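You operate a simulated robot arm through the tools that you are given. There is no shell and no other tool. Be economical: measure what you need, move in short steps, check, and stop when the job is done.

You run a simulated robot arm. Do the job below in one go: nothing can be reset, and whatever is moved stays where it is left.

## Task
Put the pink tangle from the back of the crimp bench on the back of the test bench and the brown tangle on the white table. Fetch the paper roll and stand it on top of the green book on the white desk. Open the bottom drawer, fetch the oil tub and set it in the inside of the bottom drawer and shut the drawer again. Take the teal bag and put it on the top of the low shelving. Take the purple bag and leave it on the brown flat case. Put the order card on the packing table away in the new tray. Put the bag that says "beads" from the packing table on top of the box there and the bag marked "clips" on the back of the test bench. Any order will do. Set down upright: paper roll, teal bag, purple bag.

Only the result counts: the job must be done as asked and must still hold three seconds after the hand-in. Knocking over, shifting, dropping, spilling or breaking anything else fails it.

## Robot
A 7-joint arm with a fingered hand on a trunk, on a base that drives. Base frame: it is fixed to the floor where the robot stands at the start and does not move with it; the origin is under the middle of the robot, x ahead of it, y to its left, z up; the surface under the hand at the start is at about z = 0.8. Readings come in m, degrees, newtons and seconds.
With the tool pointing down near the work surface it reaches from about 0.34 to 0.72 m from the robot's upright axis, wherever it stands. Its first joint turns from -69.0 to 172.0 degrees. Places, roughly: NEW tray (14x23 cm) [0.32, -4.18, 0.86]; back of the test bench (150x20 cm) [0.46, 1.42, 0.8]; bag [2.75, 4.25, 0.75]; book (14x20x4 cm) [0.5, -4.5, 0.8]; bottom drawer [-0.7, -7, 0.1]; box [3.25, 4.25, 0.75]; brown flat case (18x21x3 cm) [2.5, 1.4, 0.9]; inside of the bottom drawer [-0.7, -7, 0.1]; oil tub [-0.5, -7.25, 0.75]; order card [2.75, 4, 0.75]; paper roll (6x6x28 cm) [-0.8, -4.3, 0.9]; purple bag [3, 4, 0.75]; tangle [0.5, 0, 0.75]; teal bag [1.75, 4.5, 0.75]; top of the low shelving [-1.2, 3.1, 0.8]; white table [3.3, 1.6, 0.8]. Payload 3.4 kg.
The TCP is the grasp point between the finger pads, 0.025 m short of the fingertips. In the tool frame z runs along the fingers and y along their closing line. The gripper opens to 0.088 m. The gripper's body begins 0.029 m behind the TCP. The gripper is a hand of 4 fingers: y runs from the thumb to the fingers, the wrist lies at [-0.013, -0.097, -0.162] in the tool frame, and closing takes about 1.5 s.
Orientation is told as [roll, pitch, yaw] about the base's x, y, z axes, in that order, counted from this pose: with the fingers straight down and the wrist toward the robot, the tool's x, y and z point along [0, 1, 0], [1, 0, 0] and [0, 0, -1] of the base frame.

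## Interface
- The arm moves only by the tool drive_tool. Its argument "increments" is a list of rows, each a list of 6 numbers: the shift along the base's x, y, z in m, then the turn, a rotation vector about the base's x, y, z in degrees. In form: [[x, y, z, ax, ay, az], ...]. A call has 1 to 10 rows; each row shifts and turns the commanded pose from where the row before left it. "grip" is the opening, from 0 (shut) to 1 (fully open), set as the call begins (left out, the last holds). Each row takes 0.2 s and may step no farther than 0.05 m and 8.6 degrees from the row before; otherwise, or with a gripper value out of range, the whole call is refused. A pose out of reach is approached as far as the arm can. The call stops where the force on the tool passes 40 N (or 10 N more than at its start, if that is more) or the arm is blocked; 0.2 s more then pass. The fingers move at their own pace (about 0.108 m/s each) and stop on an object; they squeeze with about 27 N. The grip force told is the motor's: it shows also when the fingers shut on nothing. Time passes only in rows, and 0.2 s behind the last, so rows that do not move let the fingers close. It gives the time, the measured TCP pose, the force on the tool (base axes), the opening and the grip force at its end, in the units of the frame above (readings bear some noise), with the torque about the TCP (base axes, N m) and any sound that the robot's microphone picked up, and new pictures: "show" is both (left out), scene, wrist or none.
- Cameras (640 x 400 px; columns grow to the right, rows downward): "scene" is now at [0.1312, 0.0026, 1.326]; the picture's right is [0.09, -1.00, 0.00], its down [-0.41, -0.04, -0.91] and it looks along [0.91, 0.08, -0.41] (base axes); focal length 221 px, centre (320, 200). "wrist" rides on the gripper at [0.064, -0.083, -0.098] in the tool frame; the picture's right is [-0.62, 0.37, -0.69], its down [-0.72, -0.63, 0.30] and it looks along [-0.32, 0.68, 0.65] (tool axes); focal length 265 px, centre (320, 200).
- slide_trunk(by): slides the trunk up (or, below 0, down) by that many m; the arm and the scene camera ride with it, the base frame stays. It gives what a move gives, with no picture.
- steer(legs): drives the robot by 1 to 6 legs, each [ahead, left, turn to the left] in m, m and degrees, along the robot's own axes; the way and the turn of a leg run together, so that a leg with both is an arc; at most 1.5 m and 180 degrees a leg. The arm and the cameras ride along, it lands a little off, and it stops where it bumps. It gives what a move gives, and a new picture of the scene camera.
- hand_shape(shape): the hand has 4 fingers and takes this shape, open, in about a second: jaw (thumb against the fingers, like two jaws); tri (thumb and two fingers); tip (a fingertip pinch); poke (one finger out to press); point (the index stretched); flat (the hand flat); cup (the hand cupped); fist (a fist). The gripper value then closes the fingers along that shape, each until it touches; the sizes above hold for jaw. It gives what a move gives, with no picture.
- pan_tilt(pan, tilt): turns the head with the scene camera to pan (to the left, within 86 degrees either way) and tilt (down, from -29 to 69), counted from straight ahead of the robot. It gives what a move gives, and a new picture of the scene camera.
- probe_pixels(camera, pixels): for up to 12 pixels [column, row] of the newest picture of that camera ("zoom" is the newest enlarged one), the place [x, y, z] in the base frame of the surface seen there, good to about 0.002 m, but the place of the scene camera against the robot may be out by one fixed shift of up to 0.025 m in any direction. It takes no simulated time.
- enlarge(camera, box): a new picture of the part [left, top, right, bottom] of that camera's present view, enlarged. It takes no simulated time.
- finish_job(): hands the job in; it is judged then, once.

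Go step by step. Measure first, check grasps and placings, and put right what went wrong. The budget is 350 turns and 360 pictures, counting those below and the enlarged ones. Unless the task says otherwise, let go and move clear before handing in, and close with one line.

The tools are called after ">>>" as name(argument=value, ...) on one line, values as JSON. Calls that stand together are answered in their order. drive_tool: Moves the arm, as the interface text tells. Its arguments: {"type":"object","properties":{"increments":{"type":"array"},"grip":{"type":"number"},"show":{"type":"string","enum":["both","scene","wrist","none"]}},"required":["increments"]} The other tools are called the same way: slide_trunk (by) slides the trunk up or down; hand_shape (shape) gives the hand a shape; steer (legs) drives the base; pan_tilt (pan, tilt) turns the head that bears the scene camera; probe_pixels (camera, pixels) gives the place of the surface under pixels of a picture; enlarge (camera, box) takes an enlarged picture of a part of a camera's view; finish_job () hands the job in.

At the start:

```text
t: 0.0
position: [0.5281, -0.1487, 1.0598]
orientation: [0.2, 0.2, 0.1]
force: [0.3, 0.0, 0.9]
wrist_torque: [0.0, 0.0, -0.02]
opening: 0.088
finger_force: 0.0
shape: jaw
trunk travel left (down, up): [-0.6, 0.24]
robot x, y, heading: [-0.0003, -0.0007, 0.0]
head pan, tilt: [4.7, 68.8]
```

scene: 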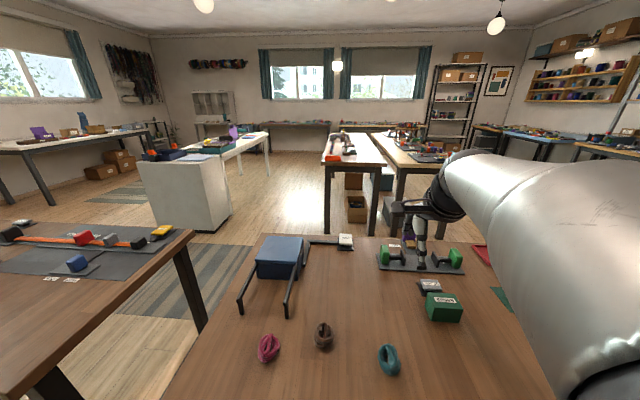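
wrist: 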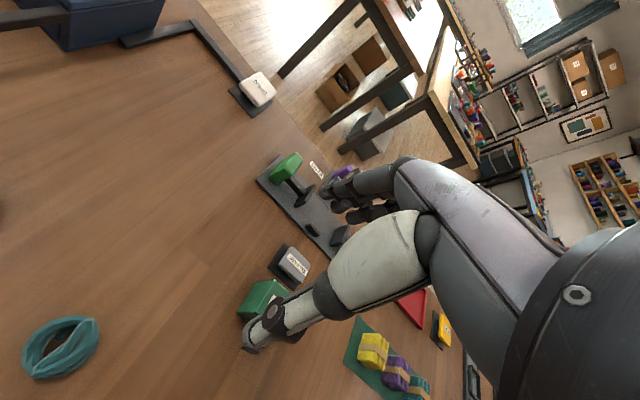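

The scene shows pink (268,348), brown (323,335) and teal (388,360) tangles on the bench before me. I measure them and the left bench.

>>> probe_pixels(camera="scene", pixels=[[268, 348], [323, 335], [388, 360], [280, 380], [300, 340], [100, 260], [30, 330], [180, 160], [240, 145], [350, 150], [80, 140], [420, 320]])

>>> enlarge(camera="scene", box=[200, 220, 520, 400])

>>> enlarge(camera="scene", box=[0, 80, 320, 280])

```text
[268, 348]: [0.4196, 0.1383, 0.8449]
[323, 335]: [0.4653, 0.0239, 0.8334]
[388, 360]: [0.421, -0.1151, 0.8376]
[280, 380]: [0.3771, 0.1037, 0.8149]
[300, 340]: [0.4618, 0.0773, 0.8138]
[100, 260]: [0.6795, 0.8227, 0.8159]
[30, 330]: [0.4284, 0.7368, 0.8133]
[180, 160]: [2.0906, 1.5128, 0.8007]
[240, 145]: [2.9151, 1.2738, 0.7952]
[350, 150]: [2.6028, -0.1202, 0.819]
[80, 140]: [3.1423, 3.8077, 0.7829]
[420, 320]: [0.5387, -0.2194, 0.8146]
```

```text
2.00 times, centred on (360, 310) of scene
```

zoom: 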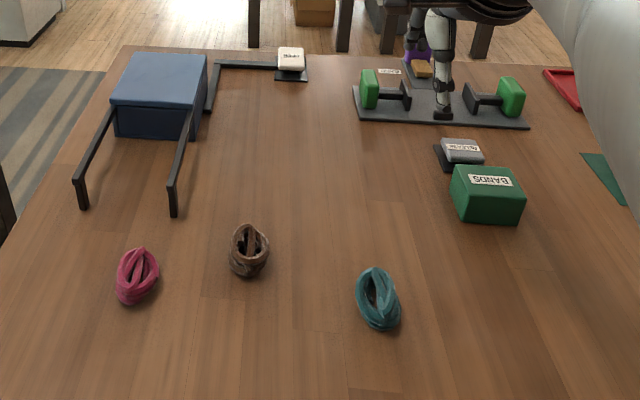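

```text
2.00 times, centred on (160, 180) of scene
```

zoom: 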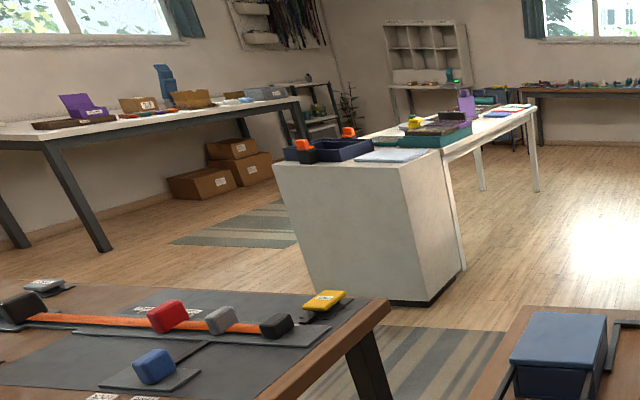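

The bench ahead is clear enough; I look left toward the test bench and right for the other places.

>>> pan_tilt(pan=75, tilt=40)

>>> pan_tilt(pan=-80, tilt=40)

```text
t: 1.4
position: [0.5274, -0.1497, 1.0594]
orientation: [0.1, 0.4, 0.0]
force: [0.1, 0.0, 0.5]
wrist_torque: [0.0, -0.01, 0.03]
opening: 0.0877
finger_force: 0.1
shape: jaw
trunk travel left (down, up): [-0.6, 0.24]
robot x, y, heading: [0.0016, 0.0013, -0.2]
head pan, tilt: [75.0, 40.0]
```

scene: 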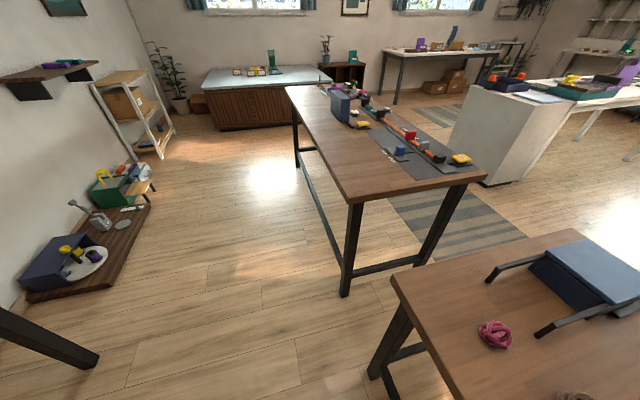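

```text
t: 3.8
position: [0.5272, -0.1489, 1.0596]
orientation: [0.1, 0.2, 0.0]
force: [0.3, 0.6, -0.4]
wrist_torque: [0.02, -0.01, 0.0]
opening: 0.0877
finger_force: 0.0
shape: jaw
trunk travel left (down, up): [-0.6, 0.24]
robot x, y, heading: [0.0013, -0.0004, 0.2]
head pan, tilt: [-80.0, 40.0]
```

scene: 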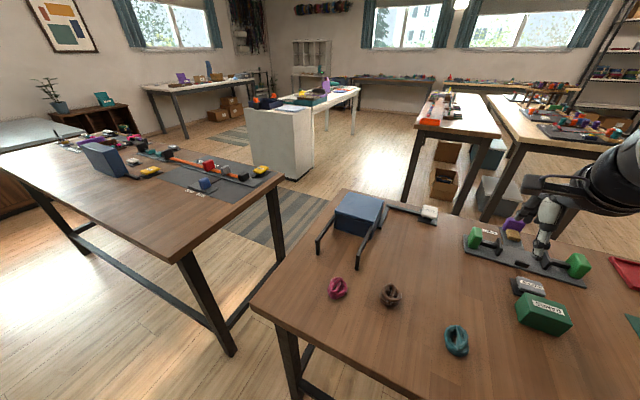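

The pictures show the test bench running in y with its near strip clear; the last picture seems to have been taken mid-turn. I face the head forward-down for the grasp and calibration.

>>> pan_tilt(pan=-10, tilt=45)

>>> drive_tool(increments=[[0, 0.03, -0.02, 0, 0, 0]])

```text
t: 5.2
position: [0.5271, -0.1487, 1.0608]
orientation: [0.1, 0.2, 0.0]
force: [-0.4, -0.4, 0.1]
wrist_torque: [-0.03, -0.02, -0.01]
opening: 0.088
finger_force: 0.1
shape: jaw
trunk travel left (down, up): [-0.6, 0.24]
robot x, y, heading: [0.0004, 0.0006, -0.1]
head pan, tilt: [-10.0, 45.0]
```

scene: 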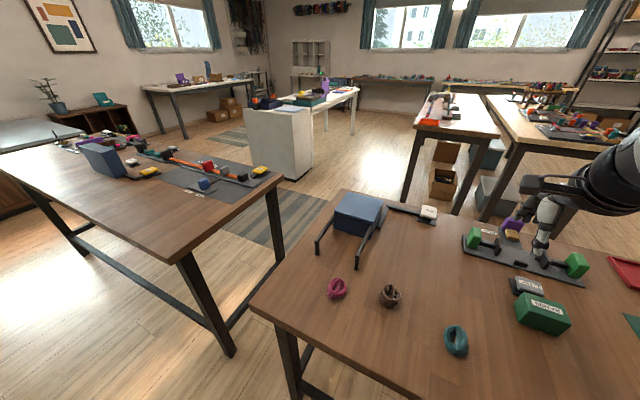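

```text
t: 5.6
position: [0.5293, -0.118, 1.0379]
orientation: [0.0, 0.6, 0.0]
force: [-0.7, 0.2, 0.5]
wrist_torque: [-0.03, 0.0, 0.01]
opening: 0.0876
finger_force: 0.1
shape: jaw
trunk travel left (down, up): [-0.6, 0.24]
robot x, y, heading: [-0.001, 0.0008, 0.1]
head pan, tilt: [-10.0, 45.0]
```

scene: 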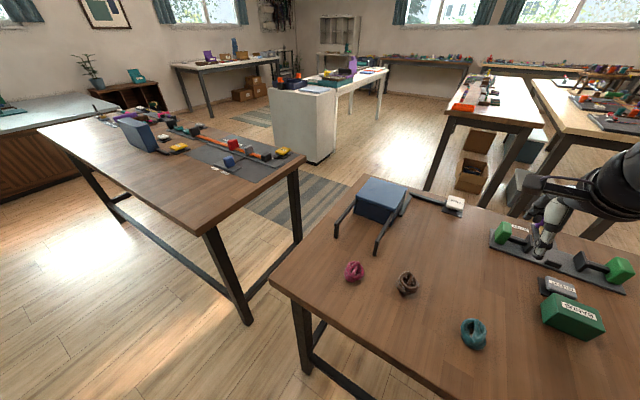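
wrist: 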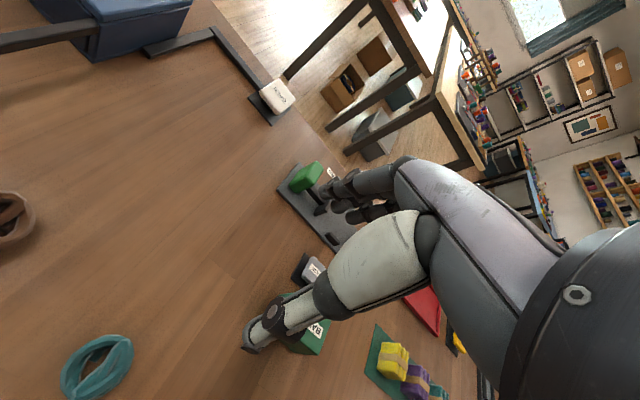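

The head's picture doesn't match the pan reading (-10); it still looks left. I test the head again.

>>> pan_tilt(pan=-25, tilt=50)

>>> drive_tool(increments=[[0, 0, 0, 0, 0, 0], [0, 0, 0, 0, 0, 0], [0, 0, 0, 0, 0, 0], [0, 0, 0, 0, 0, 0]], show="scene")

```text
t: 6.4
position: [0.5285, -0.1182, 1.0407]
orientation: [0.2, 0.4, 0.0]
force: [-0.1, 0.1, -0.9]
wrist_torque: [-0.01, -0.04, 0.04]
opening: 0.0878
finger_force: 0.0
shape: jaw
trunk travel left (down, up): [-0.6, 0.24]
robot x, y, heading: [0.0027, 0.0016, -0.0]
head pan, tilt: [-25.0, 50.0]
```

scene: 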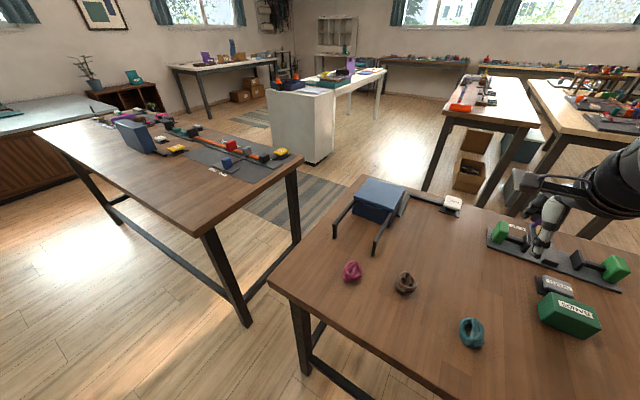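

```text
t: 7.4
position: [0.5282, -0.1183, 1.0405]
orientation: [0.0, 0.2, 0.0]
force: [-0.4, 0.4, -0.4]
wrist_torque: [-0.02, 0.02, 0.0]
opening: 0.0879
finger_force: 0.0
shape: jaw
trunk travel left (down, up): [-0.6, 0.24]
robot x, y, heading: [0.002, 0.0004, -0.0]
head pan, tilt: [-25.0, 50.0]
```

scene: 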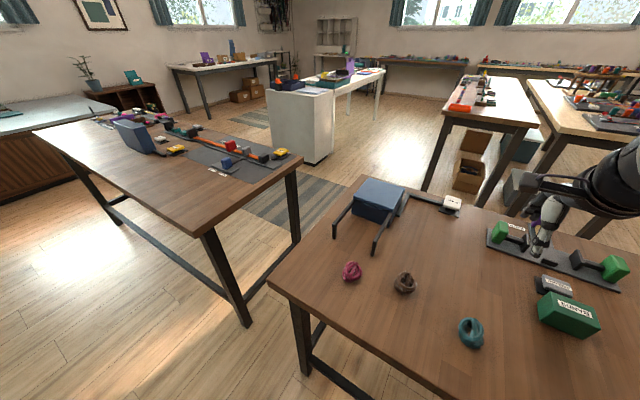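

I work out where the camera truly looks by probing the centre and column extremes.

>>> probe_pixels(camera="scene", pixels=[[320, 200], [320, 300], [160, 300], [480, 330], [351, 270], [404, 282], [471, 332], [540, 245]])

>>> pan_tilt(pan=-25, tilt=50)

```text
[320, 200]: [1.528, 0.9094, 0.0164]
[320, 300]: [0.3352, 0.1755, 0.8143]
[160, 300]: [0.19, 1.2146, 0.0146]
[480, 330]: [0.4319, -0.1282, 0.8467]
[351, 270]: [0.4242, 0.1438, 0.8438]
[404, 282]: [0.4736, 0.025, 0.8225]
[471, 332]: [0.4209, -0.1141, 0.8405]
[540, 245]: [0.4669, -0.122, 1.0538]
```

```text
t: 8.0
position: [0.5288, -0.1193, 1.0403]
orientation: [0.0, 0.1, 0.0]
force: [0.5, 0.1, -0.5]
wrist_torque: [0.03, -0.01, -0.01]
opening: 0.0877
finger_force: 0.1
shape: jaw
trunk travel left (down, up): [-0.6, 0.24]
robot x, y, heading: [0.0011, 0.0031, -0.2]
head pan, tilt: [-25.0, 50.0]
```

scene: 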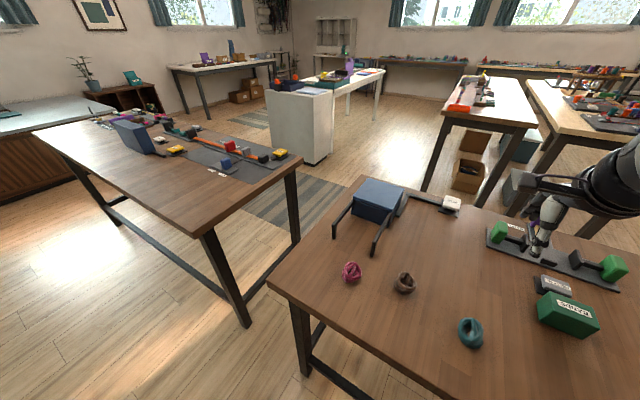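

The camera did not move. I try a plainly different command to see how it answers.

>>> pan_tilt(pan=0, tilt=30)

>>> probe_pixels(camera="scene", pixels=[[320, 200], [320, 300]])

```text
t: 8.9
position: [0.5288, -0.1179, 1.0405]
orientation: [0.2, 0.3, 0.1]
force: [-0.1, -0.1, -1.2]
wrist_torque: [0.0, 0.03, -0.01]
opening: 0.0875
finger_force: 0.1
shape: jaw
trunk travel left (down, up): [-0.6, 0.24]
robot x, y, heading: [-0.0001, -0.0029, 0.1]
head pan, tilt: [0.0, 30.0]
```

scene: 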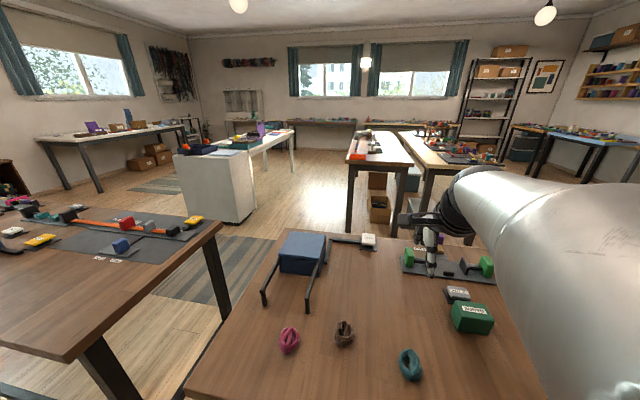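

```text
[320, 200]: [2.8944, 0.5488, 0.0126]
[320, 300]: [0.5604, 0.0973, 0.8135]
```

>>> pan_tilt(pan=0, tilt=45)

>>> probe_pixels(camera="scene", pixels=[[320, 200], [320, 300]])

>>> pan_tilt(pan=0, tilt=65)

>>> probe_pixels(camera="scene", pixels=[[320, 200], [320, 300]])

```text
t: 9.7
position: [0.5273, -0.1191, 1.0395]
orientation: [0.1, 0.3, 0.0]
force: [0.2, -0.4, 0.2]
wrist_torque: [-0.01, 0.01, -0.02]
opening: 0.0877
finger_force: 0.1
shape: jaw
trunk travel left (down, up): [-0.6, 0.24]
robot x, y, heading: [-0.0014, 0.0004, -0.3]
head pan, tilt: [0.0, 45.0]
```

scene: 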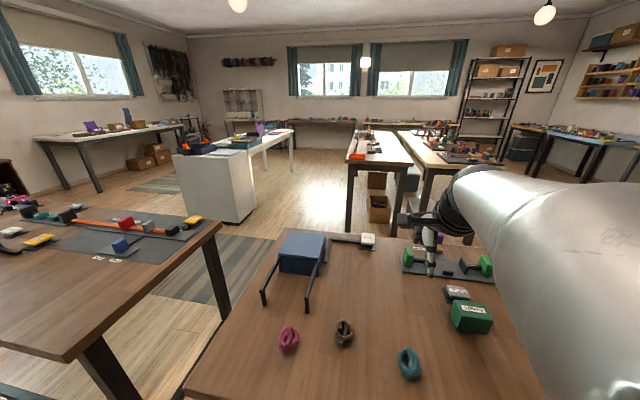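

```text
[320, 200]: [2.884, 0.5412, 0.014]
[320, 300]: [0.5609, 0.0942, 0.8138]
```

```text
t: 10.5
position: [0.5287, -0.119, 1.0399]
orientation: [0.0, 0.3, 0.0]
force: [-0.3, 0.2, -0.2]
wrist_torque: [-0.02, 0.02, 0.04]
opening: 0.0878
finger_force: 0.0
shape: jaw
trunk travel left (down, up): [-0.6, 0.24]
robot x, y, heading: [0.0011, 0.0023, -0.1]
head pan, tilt: [0.0, 65.0]
```

scene: 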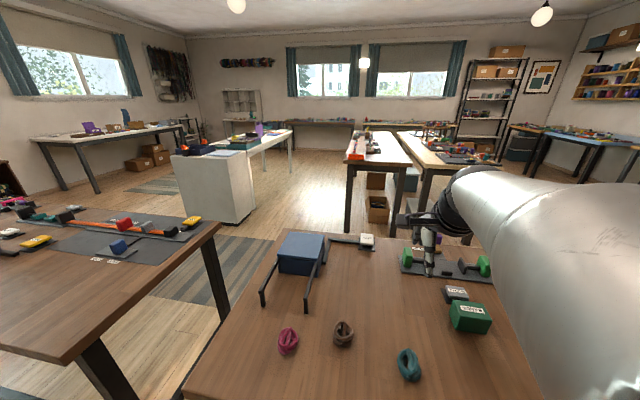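

```text
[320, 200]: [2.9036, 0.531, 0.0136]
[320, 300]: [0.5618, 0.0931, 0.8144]
```

Tilt seems bounded by the arm's presence; the view suffices. I zoom on the hand to calibrate the camera shift against the known TCP.

>>> enlarge(camera="scene", box=[380, 190, 540, 290])

>>> enlarge(camera="scene", box=[260, 300, 420, 400])

```text
4.00 times, centred on (460, 240) of scene
```

zoom: 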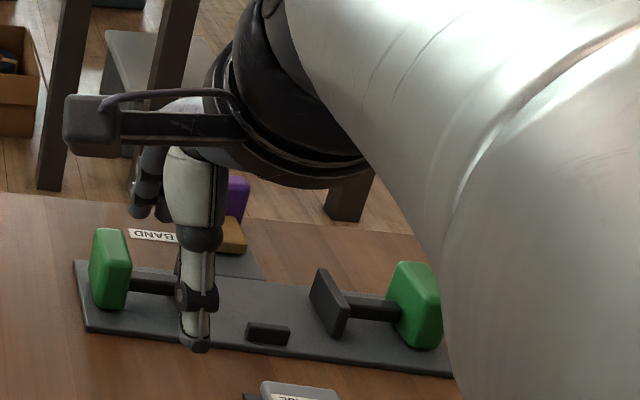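

```text
4.00 times, centred on (340, 350) of scene
```

zoom: 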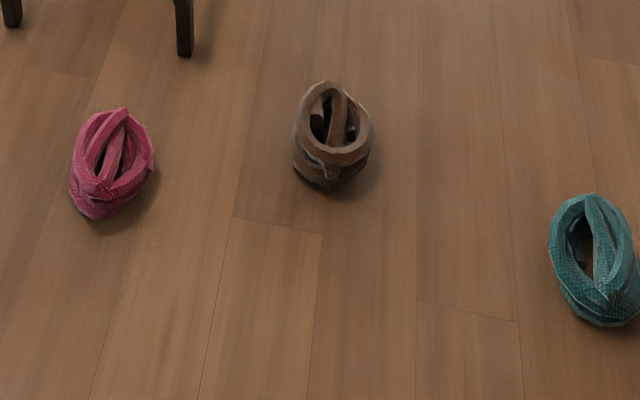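

>>> probe_pixels(camera="scene", pixels=[[429, 276], [429, 272], [429, 264], [430, 255], [345, 328], [341, 345], [288, 328], [288, 350], [284, 352], [349, 333]])

>>> probe_pixels(camera="zoom", pixels=[[112, 112], [115, 155], [145, 160], [80, 185], [95, 215], [340, 100], [330, 150], [365, 130], [300, 155], [325, 185], [315, 130], [98, 165]])

```text
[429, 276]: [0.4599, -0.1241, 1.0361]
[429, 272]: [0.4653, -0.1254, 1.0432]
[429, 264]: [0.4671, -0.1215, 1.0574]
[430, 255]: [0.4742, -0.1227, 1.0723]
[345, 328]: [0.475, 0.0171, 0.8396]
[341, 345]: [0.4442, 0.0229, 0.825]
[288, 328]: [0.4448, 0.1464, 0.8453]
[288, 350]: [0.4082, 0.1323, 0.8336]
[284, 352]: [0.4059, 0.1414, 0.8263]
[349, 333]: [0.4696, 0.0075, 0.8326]
```

```text
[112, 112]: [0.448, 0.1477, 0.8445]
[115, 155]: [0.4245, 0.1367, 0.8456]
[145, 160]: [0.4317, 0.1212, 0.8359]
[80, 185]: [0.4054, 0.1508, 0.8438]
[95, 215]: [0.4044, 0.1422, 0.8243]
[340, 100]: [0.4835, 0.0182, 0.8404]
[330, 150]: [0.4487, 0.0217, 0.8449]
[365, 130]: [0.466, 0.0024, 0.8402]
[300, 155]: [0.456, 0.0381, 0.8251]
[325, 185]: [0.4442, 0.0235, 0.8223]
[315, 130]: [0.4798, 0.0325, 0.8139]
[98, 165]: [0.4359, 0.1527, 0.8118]
```

>>> probe_pixels(camera="wrist", pixels=[[97, 340], [80, 392], [130, 352], [100, 365], [280, 97], [315, 175], [200, 150], [150, 250], [30, 210]])

>>> probe_pixels(camera="scene", pixels=[[408, 349], [408, 380], [418, 358], [400, 352], [367, 238], [408, 254], [340, 300]])

>>> enlarge(camera="wrist", box=[0, 100, 320, 400])

```text
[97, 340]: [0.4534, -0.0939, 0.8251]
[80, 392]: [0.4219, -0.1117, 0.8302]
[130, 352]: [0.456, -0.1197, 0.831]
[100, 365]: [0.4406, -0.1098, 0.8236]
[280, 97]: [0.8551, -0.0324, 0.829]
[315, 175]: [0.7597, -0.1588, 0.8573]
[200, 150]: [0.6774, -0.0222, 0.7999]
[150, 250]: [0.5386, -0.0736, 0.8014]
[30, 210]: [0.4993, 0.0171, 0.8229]
```

```text
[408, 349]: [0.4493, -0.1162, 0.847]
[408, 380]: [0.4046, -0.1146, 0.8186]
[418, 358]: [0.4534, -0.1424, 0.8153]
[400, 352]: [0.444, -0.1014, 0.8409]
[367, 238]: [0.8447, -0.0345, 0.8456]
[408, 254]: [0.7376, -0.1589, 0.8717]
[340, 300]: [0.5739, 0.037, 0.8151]
```

```text
1.33 times, centred on (160, 250) of wrist
```

zoom: 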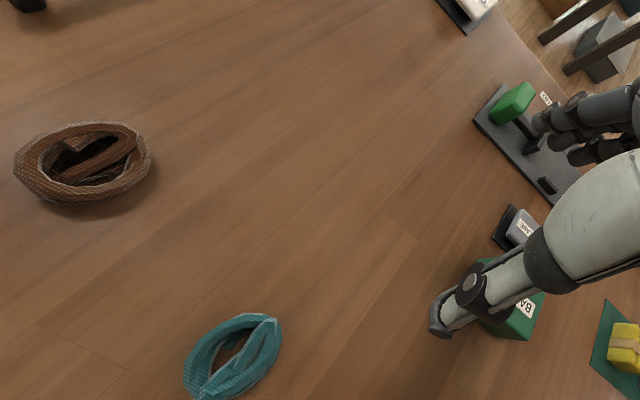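

Comparing cameras: true ≈ scene + (0.011, 0.003, -0.0145); table top at z 0.80. Pink tangle centre is about (0.438, 0.140); I move above it.

>>> drive_tool(increments=[[-0.015, 0.043, -0.015, 0, 0, 0], [-0.015, 0.043, -0.015, 0, 0, 0], [-0.015, 0.043, -0.015, 0, 0, 0], [-0.015, 0.043, -0.015, 0, 0, 0], [-0.015, 0.043, -0.015, 0, 0, 0], [-0.015, 0.043, -0.015, 0, 0, 0], [0, 0, 0, 0, 0, 0]], grip=1)

```text
t: 12.1
position: [0.4711, 0.1331, 0.9507]
orientation: [1.5, 0.1, -0.6]
force: [0.9, 0.3, 0.2]
wrist_torque: [-0.03, -0.01, -0.02]
opening: 0.0877
finger_force: 0.1
shape: jaw
out of reach, approached as far as the arm can: row 1, 2
trunk travel left (down, up): [-0.6, 0.24]
robot x, y, heading: [0.002, -0.0016, 0.1]
head pan, tilt: [0.0, 65.0]
```

scene: 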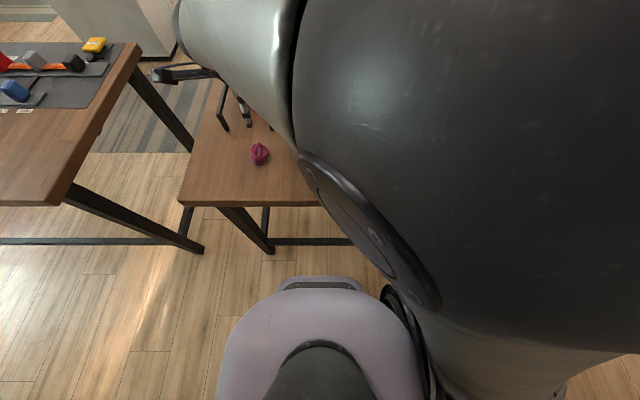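
wrist: 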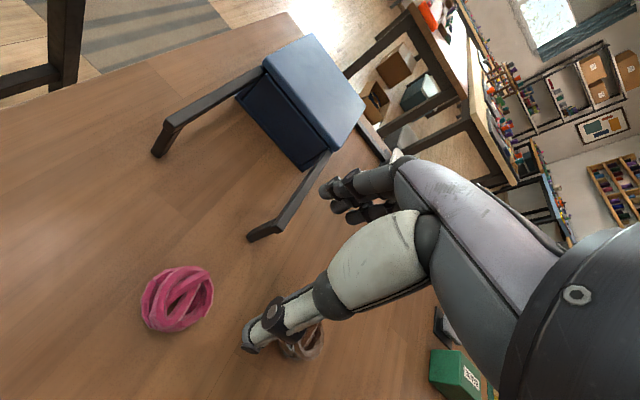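

Now the tangle is in the wrist view at (177,300); I measure it there.

>>> probe_pixels(camera="wrist", pixels=[[177, 275], [150, 300], [205, 290], [175, 325], [180, 300], [260, 228], [160, 150]])

>>> drive_tool(increments=[[0, 0, 0, 0, 0, 0]], show="none")

```text
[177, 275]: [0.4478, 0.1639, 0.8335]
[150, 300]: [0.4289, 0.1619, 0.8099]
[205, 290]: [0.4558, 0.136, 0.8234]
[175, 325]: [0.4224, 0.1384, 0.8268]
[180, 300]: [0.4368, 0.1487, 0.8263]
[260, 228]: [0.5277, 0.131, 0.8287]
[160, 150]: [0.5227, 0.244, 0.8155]
```

```text
t: 12.5
position: [0.4696, 0.1353, 0.9523]
orientation: [1.5, 0.1, -0.4]
force: [0.4, -0.3, 0.5]
wrist_torque: [-0.03, -0.01, -0.01]
opening: 0.0878
finger_force: 0.1
shape: jaw
trunk travel left (down, up): [-0.6, 0.24]
robot x, y, heading: [0.0014, -0.0013, -0.2]
head pan, tilt: [0.0, 65.0]
```

>>> drive_tool(increments=[[-0.015, 0.006, -0.02, 0, 0, 0], [-0.018, 0.006, -0.02, 0, 0, 0], [0, 0, -0.02, 0, 0, 0], [0, 0, 0, 0, 0, 0]], show="none")

```text
t: 13.5
position: [0.4371, 0.1509, 0.9001]
orientation: [2.1, -0.5, 0.0]
force: [-0.1, -0.3, 0.1]
wrist_torque: [-0.01, 0.01, 0.01]
opening: 0.0876
finger_force: 0.0
shape: jaw
trunk travel left (down, up): [-0.6, 0.24]
robot x, y, heading: [0.0023, -0.0013, 0.2]
head pan, tilt: [0.0, 65.0]
```

Now right above it; I descend.

>>> drive_tool(increments=[[0, -0.002, -0.025, 0, 0, 0], [0, -0.002, -0.025, 0, 0, 0], [0, 0, -0.022, 0, 0, 0], [0, 0, 0, 0, 0, 0]], show="wrist")

```text
t: 14.7
position: [0.446, 0.142, 0.8443]
orientation: [4.3, -0.9, -1.7]
force: [0.0, 0.0, 0.3]
wrist_torque: [-0.01, 0.0, 0.02]
opening: 0.0876
finger_force: 0.1
shape: jaw
trunk travel left (down, up): [-0.6, 0.24]
robot x, y, heading: [0.0002, -0.0039, 0.3]
head pan, tilt: [0.0, 65.0]
stopped in row 4: the arm was blocked; the commanded pose is now the measured one
```

wrist: 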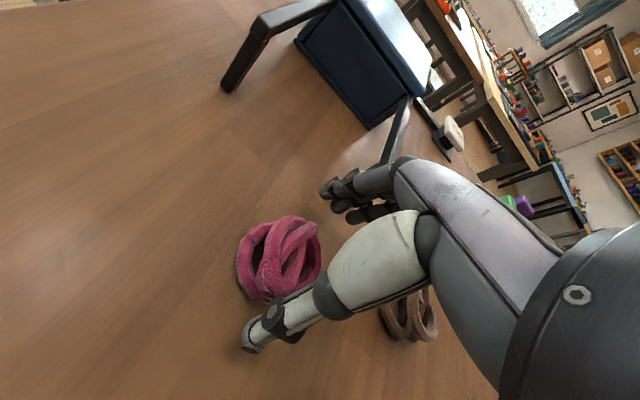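

The arm blocked itself (no contact force): I'm too close. I lift, straighten and back the base off.

>>> drive_tool(increments=[[0.01, 0, 0.04, -2, 0, 0], [0.01, 0, 0.04, -2, 0.9, 1.7], [0.02, 0, 0.04, 0, 0, 0], [0.02, 0, 0, 0, 0, 0]], show="none")

>>> steer(legs=[[-0.12, 0, 0]])

```text
t: 15.7
position: [0.5066, 0.1428, 0.9589]
orientation: [-0.3, 0.1, 0.1]
force: [-0.2, 0.7, 0.1]
wrist_torque: [-0.03, 0.01, 0.02]
opening: 0.0876
finger_force: 0.0
shape: jaw
trunk travel left (down, up): [-0.6, 0.24]
robot x, y, heading: [-0.0002, 0.0006, -0.1]
head pan, tilt: [0.0, 65.0]
```

```text
t: 16.9
position: [0.3866, 0.1426, 0.9584]
orientation: [-0.2, 0.1, 0.1]
force: [-0.8, -1.0, -0.2]
wrist_torque: [0.01, -0.03, 0.01]
opening: 0.0876
finger_force: 0.0
shape: jaw
trunk travel left (down, up): [-0.6, 0.24]
robot x, y, heading: [-0.1165, 0.0016, -0.0]
head pan, tilt: [0.0, 65.0]
```

scene: 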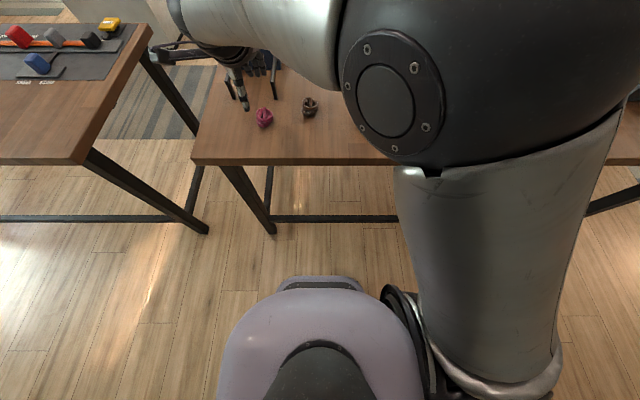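

>>> drive_tool(increments=[[0.025, 0.004, -0.02, 0, 0, 0], [0.025, 0, -0.03, 0, 0, 0], [0, 0, -0.04, 0, 0, 0], [0, 0, -0.03, 0, 0, 0], [0, 0, -0.011, 0, 0, 0], [0, 0, 0, 0, 0, 0]], show="wrist")

```text
t: 18.3
position: [0.4508, 0.1321, 0.8384]
orientation: [2.2, 0.3, -2.4]
force: [-0.6, -0.1, -0.5]
wrist_torque: [0.01, 0.0, -0.02]
opening: 0.0877
finger_force: 0.2
shape: jaw
trunk travel left (down, up): [-0.6, 0.24]
robot x, y, heading: [-0.1145, -0.0012, 0.1]
head pan, tilt: [0.0, 65.0]
```

wrist: 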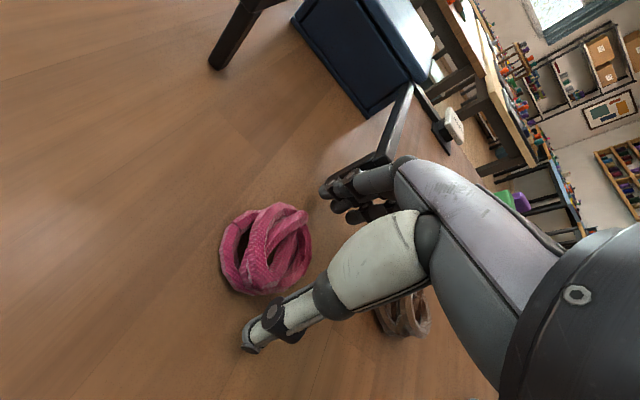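

The readings again trail the command; I wait a moment to see whether it's lag or a limit.

>>> drive_tool(increments=[[0, 0, 0, 0, 0, 0], [0, 0, 0, 0, 0, 0]], show="scene")

```text
t: 18.9
position: [0.4509, 0.132, 0.8358]
orientation: [2.0, 0.3, -2.3]
force: [-0.6, -1.2, 0.8]
wrist_torque: [0.01, -0.01, 0.02]
opening: 0.0877
finger_force: 0.0
shape: jaw
trunk travel left (down, up): [-0.6, 0.24]
robot x, y, heading: [-0.1187, 0.0027, -0.0]
head pan, tilt: [0.0, 65.0]
```

scene: 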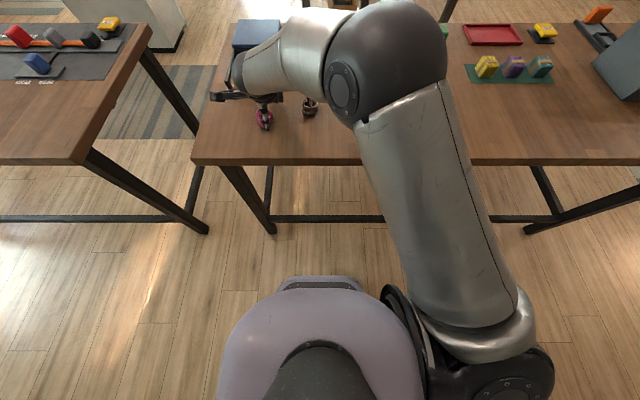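

>>> probe_pixels(camera="scene", pixels=[[390, 50], [360, 115], [430, 200], [480, 310], [500, 380], [290, 60], [240, 90]])

```text
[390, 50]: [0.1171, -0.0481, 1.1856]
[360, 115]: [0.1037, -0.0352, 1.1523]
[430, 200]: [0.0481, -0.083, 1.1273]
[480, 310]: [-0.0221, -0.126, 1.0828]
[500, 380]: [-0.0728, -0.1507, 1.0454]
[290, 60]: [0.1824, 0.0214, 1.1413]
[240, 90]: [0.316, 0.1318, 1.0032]
```

The elbow is high and sharply folded; the shoulder is at about y -0.15 of the robot, so targets ahead of it suit better. I lift and shift the base left so the tangle lies near the robot's y = -0.1.

>>> drive_tool(increments=[[0, 0, 0.05, -1, 0, 1], [0, 0, 0.05, -1, 0, 1.3], [0.02, -0.05, 0.02, 0, 0, 0], [0.02, -0.05, 0, 0, 0, 0], [0.0, -0.05, 0, 0, 0, 0], [0, -0.05, 0, 0, 0, 0], [0, -0.04, 0, 0, 0, 0], [0, 0, 0, 0, 0, 0]], show="none")

>>> steer(legs=[[0.03, 0.25, 0]])

```text
refused: row 3 steps farther than a row can; nothing moved
```

```text
t: 20.8
position: [0.4799, 0.382, 0.8354]
orientation: [2.0, 0.5, -2.3]
force: [-0.4, 0.0, -1.2]
wrist_torque: [0.04, 0.01, 0.02]
opening: 0.0881
finger_force: 0.1
shape: jaw
trunk travel left (down, up): [-0.6, 0.24]
robot x, y, heading: [-0.0865, 0.2469, -0.1]
head pan, tilt: [0.0, 65.0]
```

scene: 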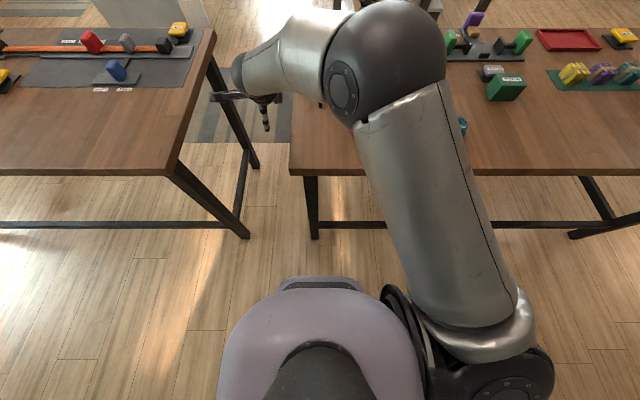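

My lift was refused and the base moved with the hand low — it swept left off the bench. I lift now and check what was disturbed.

>>> drive_tool(increments=[[0, 0, 0.045, 0, 0, 0], [0, 0, 0.045, 0, 0, 0], [0, 0, 0.045, 0, 0, 0], [0, 0, 0.045, 0, 0, 0]], show="wrist")

>>> pan_tilt(pan=-30, tilt=50)

```text
t: 21.8
position: [0.4865, 0.3639, 1.0246]
orientation: [4.2, 0.8, -4.0]
force: [-1.1, -1.4, 0.2]
wrist_torque: [-0.01, 0.02, 0.03]
opening: 0.0879
finger_force: 0.0
shape: jaw
trunk travel left (down, up): [-0.6, 0.24]
robot x, y, heading: [-0.0879, 0.2491, -0.2]
head pan, tilt: [0.0, 65.0]
```

wrist: 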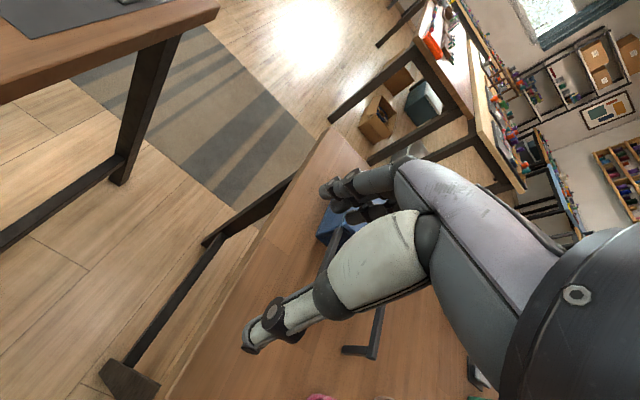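

```text
t: 22.7
position: [0.4869, 0.3675, 1.0281]
orientation: [4.3, 0.4, -3.7]
force: [-0.6, 0.9, -0.2]
wrist_torque: [0.01, 0.01, 0.01]
opening: 0.088
finger_force: 0.1
shape: jaw
trunk travel left (down, up): [-0.6, 0.24]
robot x, y, heading: [-0.087, 0.2493, -0.1]
head pan, tilt: [-30.0, 50.0]
```

scene: 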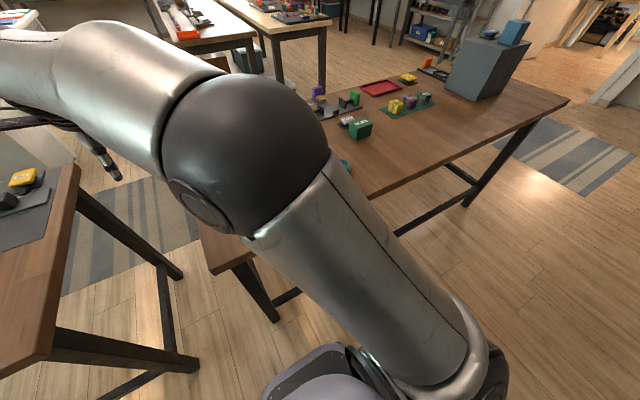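

I bring the hand right, above the tangles at robot-relative y about -0.1, to see them with the wrist camera.

>>> drive_tool(increments=[[0, -0.045, 0, -2, 0, 1.8], [0, -0.045, 0, -2, 0, 1.8], [0, -0.045, 0, 0, 0, 0], [0, -0.045, 0, 0, 0, 0], [0, -0.045, 0, 0, 0, 0], [0, 0, 0, 0, 0, 0], [0, 0, 0, 0, 0, 0]], show="both")

```text
t: 24.3
position: [0.481, 0.1568, 1.0158]
orientation: [-1.9, 0.3, 1.2]
force: [-0.4, -0.6, -0.2]
wrist_torque: [-0.01, 0.02, 0.01]
opening: 0.0877
finger_force: 0.2
shape: jaw
trunk travel left (down, up): [-0.6, 0.24]
robot x, y, heading: [-0.0864, 0.2469, 0.0]
head pan, tilt: [-30.0, 50.0]
```

scene: 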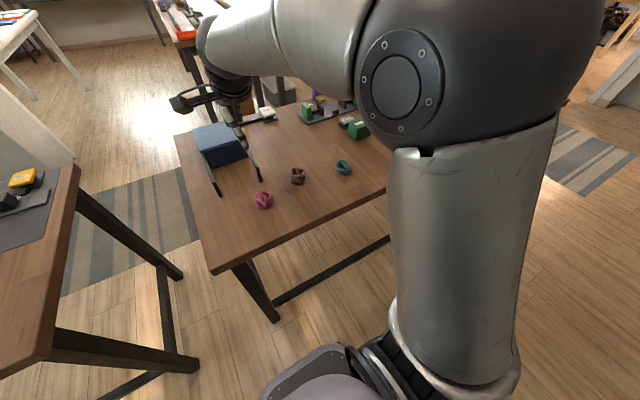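
wrist: 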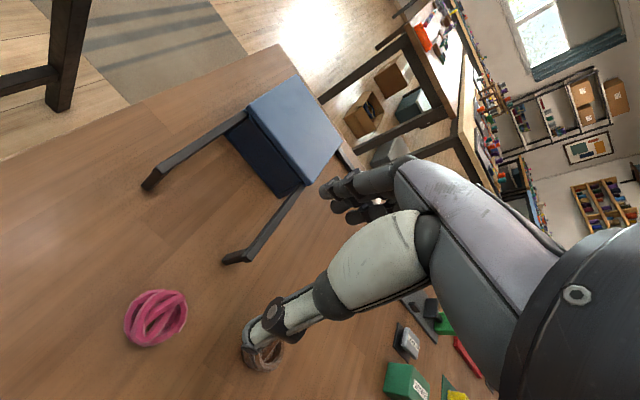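

Tangle and stand look in place; I verify by probing them again in the wrist view.

>>> probe_pixels(camera="wrist", pixels=[[155, 293], [126, 325], [186, 310], [160, 345], [155, 320], [238, 256], [152, 182], [265, 355]])

```text
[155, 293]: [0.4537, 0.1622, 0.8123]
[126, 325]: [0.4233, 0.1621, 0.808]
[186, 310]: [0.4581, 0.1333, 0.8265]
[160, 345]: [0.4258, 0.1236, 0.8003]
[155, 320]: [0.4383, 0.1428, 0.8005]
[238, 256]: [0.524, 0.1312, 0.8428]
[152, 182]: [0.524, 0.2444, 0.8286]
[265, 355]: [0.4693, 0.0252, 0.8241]
```

Nothing moved. Now I descend on the pink tangle at (0.440, 0.146).

>>> drive_tool(increments=[[-0.02, -0.005, -0.035, 1.9, 0, -1.2], [-0.021, -0.006, -0.035, 0, 0, 0], [0, 0, -0.03, 0, 0, 0], [0, 0, -0.03, 0, 0, 0], [0, 0, 0, 0, 0, 0]], show="none")

```text
t: 25.5
position: [0.4376, 0.1436, 0.8869]
orientation: [-0.2, 0.4, 0.1]
force: [0.2, 0.1, -0.3]
wrist_torque: [-0.01, 0.01, 0.01]
opening: 0.0879
finger_force: 0.1
shape: jaw
trunk travel left (down, up): [-0.6, 0.24]
robot x, y, heading: [-0.087, 0.2512, -0.2]
head pan, tilt: [-30.0, 50.0]
```

>>> drive_tool(increments=[[0.002, 0.002, -0.03, 0, 0, 0], [0, 0, -0.028, 0, 0, 0], [0, 0, 0, 0, 0, 0]], show="wrist")

```text
t: 26.3
position: [0.4422, 0.1469, 0.8264]
orientation: [-0.2, 0.4, 0.2]
force: [-0.3, 0.3, -0.6]
wrist_torque: [-0.01, 0.0, 0.0]
opening: 0.0879
finger_force: 0.0
shape: jaw
trunk travel left (down, up): [-0.6, 0.24]
robot x, y, heading: [-0.0905, 0.25, -0.2]
head pan, tilt: [-30.0, 50.0]
```

wrist: 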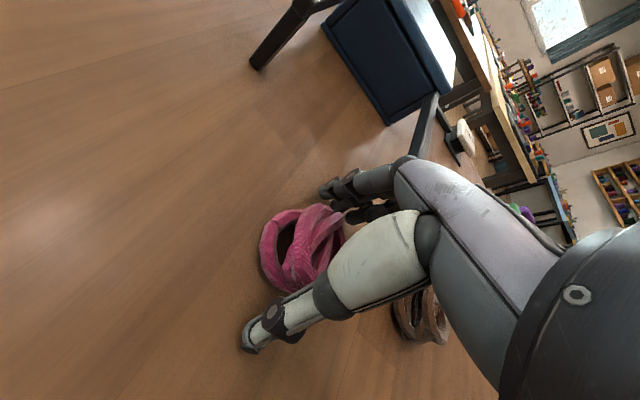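

>>> drive_tool(increments=[[0, 0, 0, 0, 0, 0], [0, 0, 0, 0, 0, 0], [0, 0, 0, 0, 0, 0], [0, 0, 0, 0, 0, 0], [0, 0, 0, 0, 0, 0], [0, 0, 0, 0, 0, 0], [0, 0, 0, 0, 0, 0], [0, 0, 0, 0, 0, 0]], grip=0, show="wrist")

```text
t: 28.1
position: [0.4428, 0.1479, 0.8276]
orientation: [-0.1, 0.4, 0.1]
force: [0.8, 0.6, 0.4]
wrist_torque: [0.02, -0.02, 0.02]
opening: 0.0409
finger_force: 27.5
shape: jaw
trunk travel left (down, up): [-0.6, 0.24]
robot x, y, heading: [-0.0857, 0.2476, 0.0]
head pan, tilt: [-30.0, 50.0]
```

wrist: 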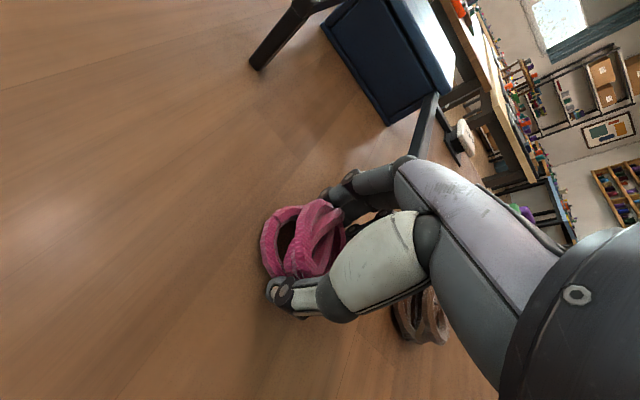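

Gripped at 41 mm with 27 N. I lift it.

>>> drive_tool(increments=[[0, 0, 0.045, 0, 0, 0], [0, 0, 0.045, 0, 0, 0], [0, 0, 0.045, 0, 0, 0], [0, 0, 0.045, 0, 0, 0], [0, 0, 0, 0, 0, 0]], show="wrist")

```text
t: 29.3
position: [0.4439, 0.1463, 1.0087]
orientation: [0.0, 0.4, 0.1]
force: [-0.4, 0.0, 0.6]
wrist_torque: [0.03, 0.0, -0.03]
opening: 0.0407
finger_force: 26.8
shape: jaw
trunk travel left (down, up): [-0.6, 0.24]
robot x, y, heading: [-0.0872, 0.2451, -0.1]
head pan, tilt: [-30.0, 50.0]
```

wrist: 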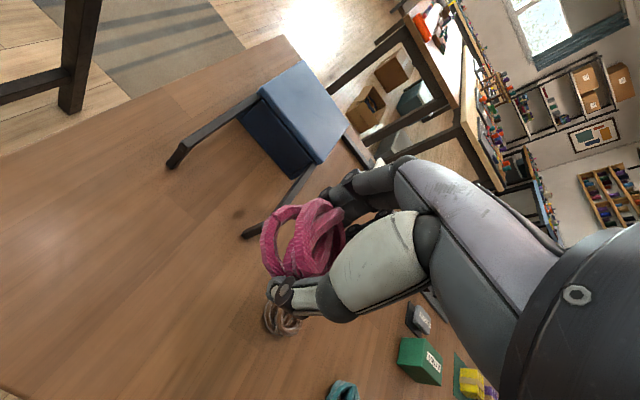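

Held. I drive left 0.9 m along to the test bench.

>>> steer(legs=[[0, 0.9, 0]])

>>> pan_tilt(pan=15, tilt=50)

```text
t: 34.1
position: [0.4435, 1.0541, 1.0074]
orientation: [-0.1, 0.5, 0.2]
force: [0.8, 0.1, 0.0]
wrist_torque: [0.02, 0.0, -0.03]
opening: 0.0408
finger_force: 26.8
shape: jaw
trunk travel left (down, up): [-0.6, 0.24]
robot x, y, heading: [-0.0884, 1.1574, 0.0]
head pan, tilt: [-30.0, 50.0]
```

scene: 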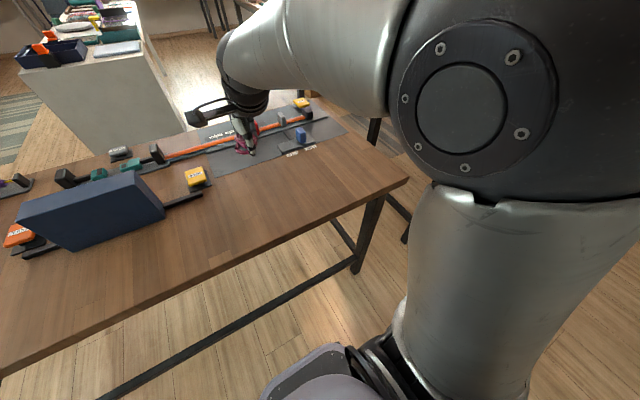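

```text
t: 35.2
position: [0.4419, 1.0532, 1.005]
orientation: [-0.1, 0.8, 0.2]
force: [0.1, 0.9, -0.3]
wrist_torque: [0.01, -0.02, -0.02]
opening: 0.0406
finger_force: 27.3
shape: jaw
trunk travel left (down, up): [-0.6, 0.24]
robot x, y, heading: [-0.084, 1.1599, -0.1]
head pan, tilt: [15.0, 50.0]
```

scene: 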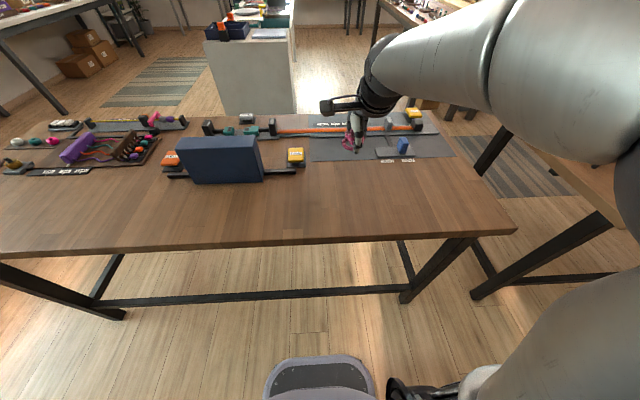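

>>> probe_pixels(camera="scene", pixels=[[330, 230], [330, 160], [310, 165], [235, 185], [330, 185], [370, 200], [235, 150], [90, 235]])

>>> probe_pixels(camera="wrist", pixels=[[200, 200]])

```text
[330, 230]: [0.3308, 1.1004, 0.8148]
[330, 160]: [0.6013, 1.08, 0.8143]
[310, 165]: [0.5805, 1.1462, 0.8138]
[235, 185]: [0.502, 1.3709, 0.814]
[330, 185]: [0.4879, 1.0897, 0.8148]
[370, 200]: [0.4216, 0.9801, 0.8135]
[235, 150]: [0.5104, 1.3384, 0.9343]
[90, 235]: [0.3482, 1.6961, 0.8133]
```

```text
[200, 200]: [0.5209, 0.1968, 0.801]
```

The back strip is clear around (0.455, 1.05); I lower the tangle there.

>>> drive_tool(increments=[[0.008, 0, -0.045, 0, 0, 0], [0.005, 0, -0.045, 0, 0, 0], [0, 0, -0.045, 0, 0, 0], [0, 0, -0.03, 0, 0, 0], [0, 0, -0.012, 0, 0, 0], [0, 0, 0, 0, 0, 0]], show="none")

>>> drive_tool(increments=[[0, 0, 0, 0, 0, 0], [0, 0, 0, 0, 0, 0], [0, 0, 0, 0, 0, 0], [0, 0, 0, 0, 0, 0], [0, 0, 0, 0, 0, 0], [0, 0, 0, 0, 0, 0]], grip=1, show="wrist")

```text
t: 36.6
position: [0.4571, 1.0528, 0.8318]
orientation: [-0.1, 0.4, 0.1]
force: [-0.3, -0.5, 0.5]
wrist_torque: [0.02, 0.01, 0.02]
opening: 0.0405
finger_force: 26.6
shape: jaw
trunk travel left (down, up): [-0.6, 0.24]
robot x, y, heading: [-0.0871, 1.1556, -0.2]
head pan, tilt: [15.0, 50.0]
```

```text
t: 38.0
position: [0.4552, 1.0535, 0.8314]
orientation: [-0.1, 0.4, 0.2]
force: [0.2, -0.3, -0.1]
wrist_torque: [0.01, 0.0, -0.02]
opening: 0.0878
finger_force: 0.2
shape: jaw
trunk travel left (down, up): [-0.6, 0.24]
robot x, y, heading: [-0.0861, 1.1543, -0.1]
head pan, tilt: [15.0, 50.0]
```

wrist: 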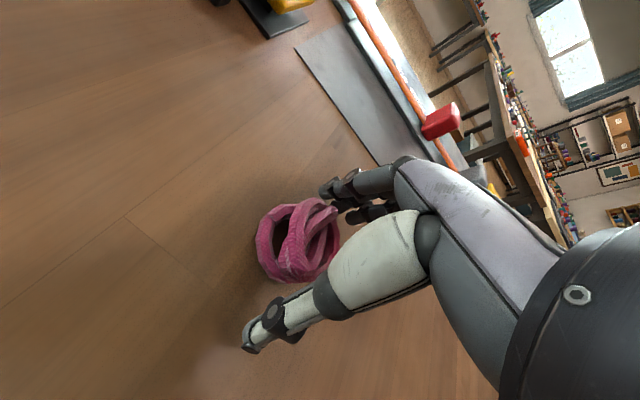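

Released on the bench. I lift straight up, then drive back for the brown tangle.

>>> drive_tool(increments=[[0, 0, 0.04, 0, 0, 0], [0, 0, 0.045, 0, 0, 0], [0, 0, 0.045, 0, 0, 0], [0, 0, 0.045, 0, 0, 0]], show="wrist")

>>> steer(legs=[[0, -1.03, 0]])

```text
t: 39.0
position: [0.4576, 1.0529, 0.9985]
orientation: [0.3, 1.5, -0.1]
force: [0.3, 0.4, -0.3]
wrist_torque: [0.0, 0.01, 0.04]
opening: 0.0876
finger_force: 0.1
shape: jaw
trunk travel left (down, up): [-0.6, 0.24]
robot x, y, heading: [-0.086, 1.1566, 0.1]
head pan, tilt: [15.0, 50.0]
```

wrist: 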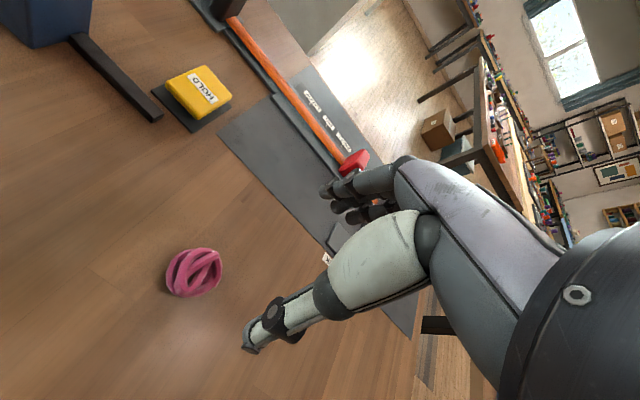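

```text
t: 44.3
position: [0.4622, 0.0272, 1.002]
orientation: [-0.1, 0.9, 0.5]
force: [0.0, 0.7, 0.2]
wrist_torque: [0.02, 0.0, -0.03]
opening: 0.0875
finger_force: 0.0
shape: jaw
trunk travel left (down, up): [-0.6, 0.24]
robot x, y, heading: [-0.0813, 0.126, 0.3]
head pan, tilt: [15.0, 50.0]
```

scene: 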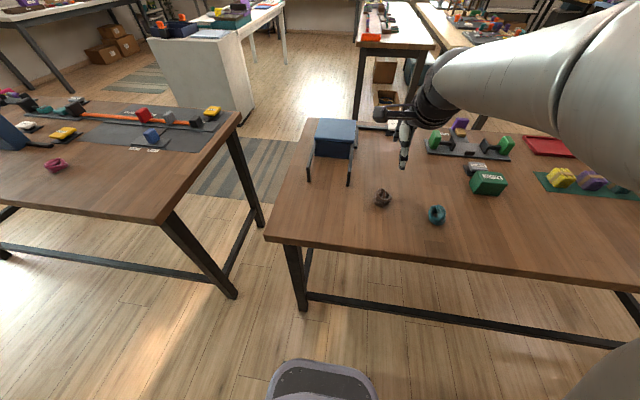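

Pink sits on the test bench at (55,165). I take a wrist picture above the brown tangle.

>>> drive_tool(increments=[[0, 0, -0.03, 0, 0, 0], [0, 0, 0, 0, 0, 0]], show="wrist")

```text
t: 44.9
position: [0.4606, 0.0283, 0.9723]
orientation: [-0.2, 0.8, 0.5]
force: [0.1, 0.3, -0.3]
wrist_torque: [-0.02, 0.04, 0.03]
opening: 0.0879
finger_force: 0.0
shape: jaw
trunk travel left (down, up): [-0.6, 0.24]
robot x, y, heading: [-0.0831, 0.1248, 0.5]
head pan, tilt: [15.0, 50.0]
```

wrist: 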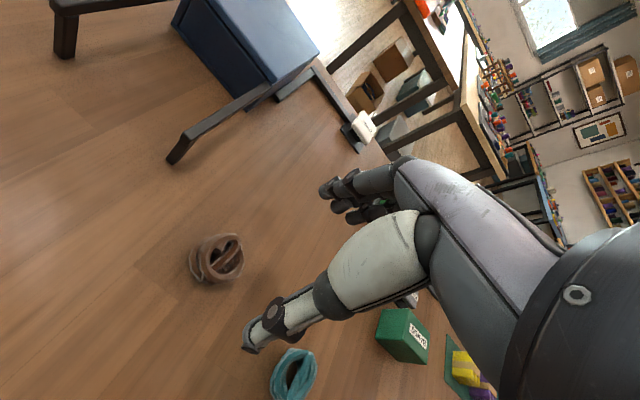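

>>> probe_pixels(camera="wrist", pixels=[[222, 236], [192, 262], [243, 250], [222, 280], [205, 240], [235, 270], [215, 265], [272, 375], [300, 352]])

```text
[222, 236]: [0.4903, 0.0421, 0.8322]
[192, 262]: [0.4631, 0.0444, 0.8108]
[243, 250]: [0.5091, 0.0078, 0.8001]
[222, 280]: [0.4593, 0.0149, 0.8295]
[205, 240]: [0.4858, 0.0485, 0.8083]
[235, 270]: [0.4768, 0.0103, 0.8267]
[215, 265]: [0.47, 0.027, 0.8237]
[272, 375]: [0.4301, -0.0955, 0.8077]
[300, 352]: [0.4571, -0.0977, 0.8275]
```

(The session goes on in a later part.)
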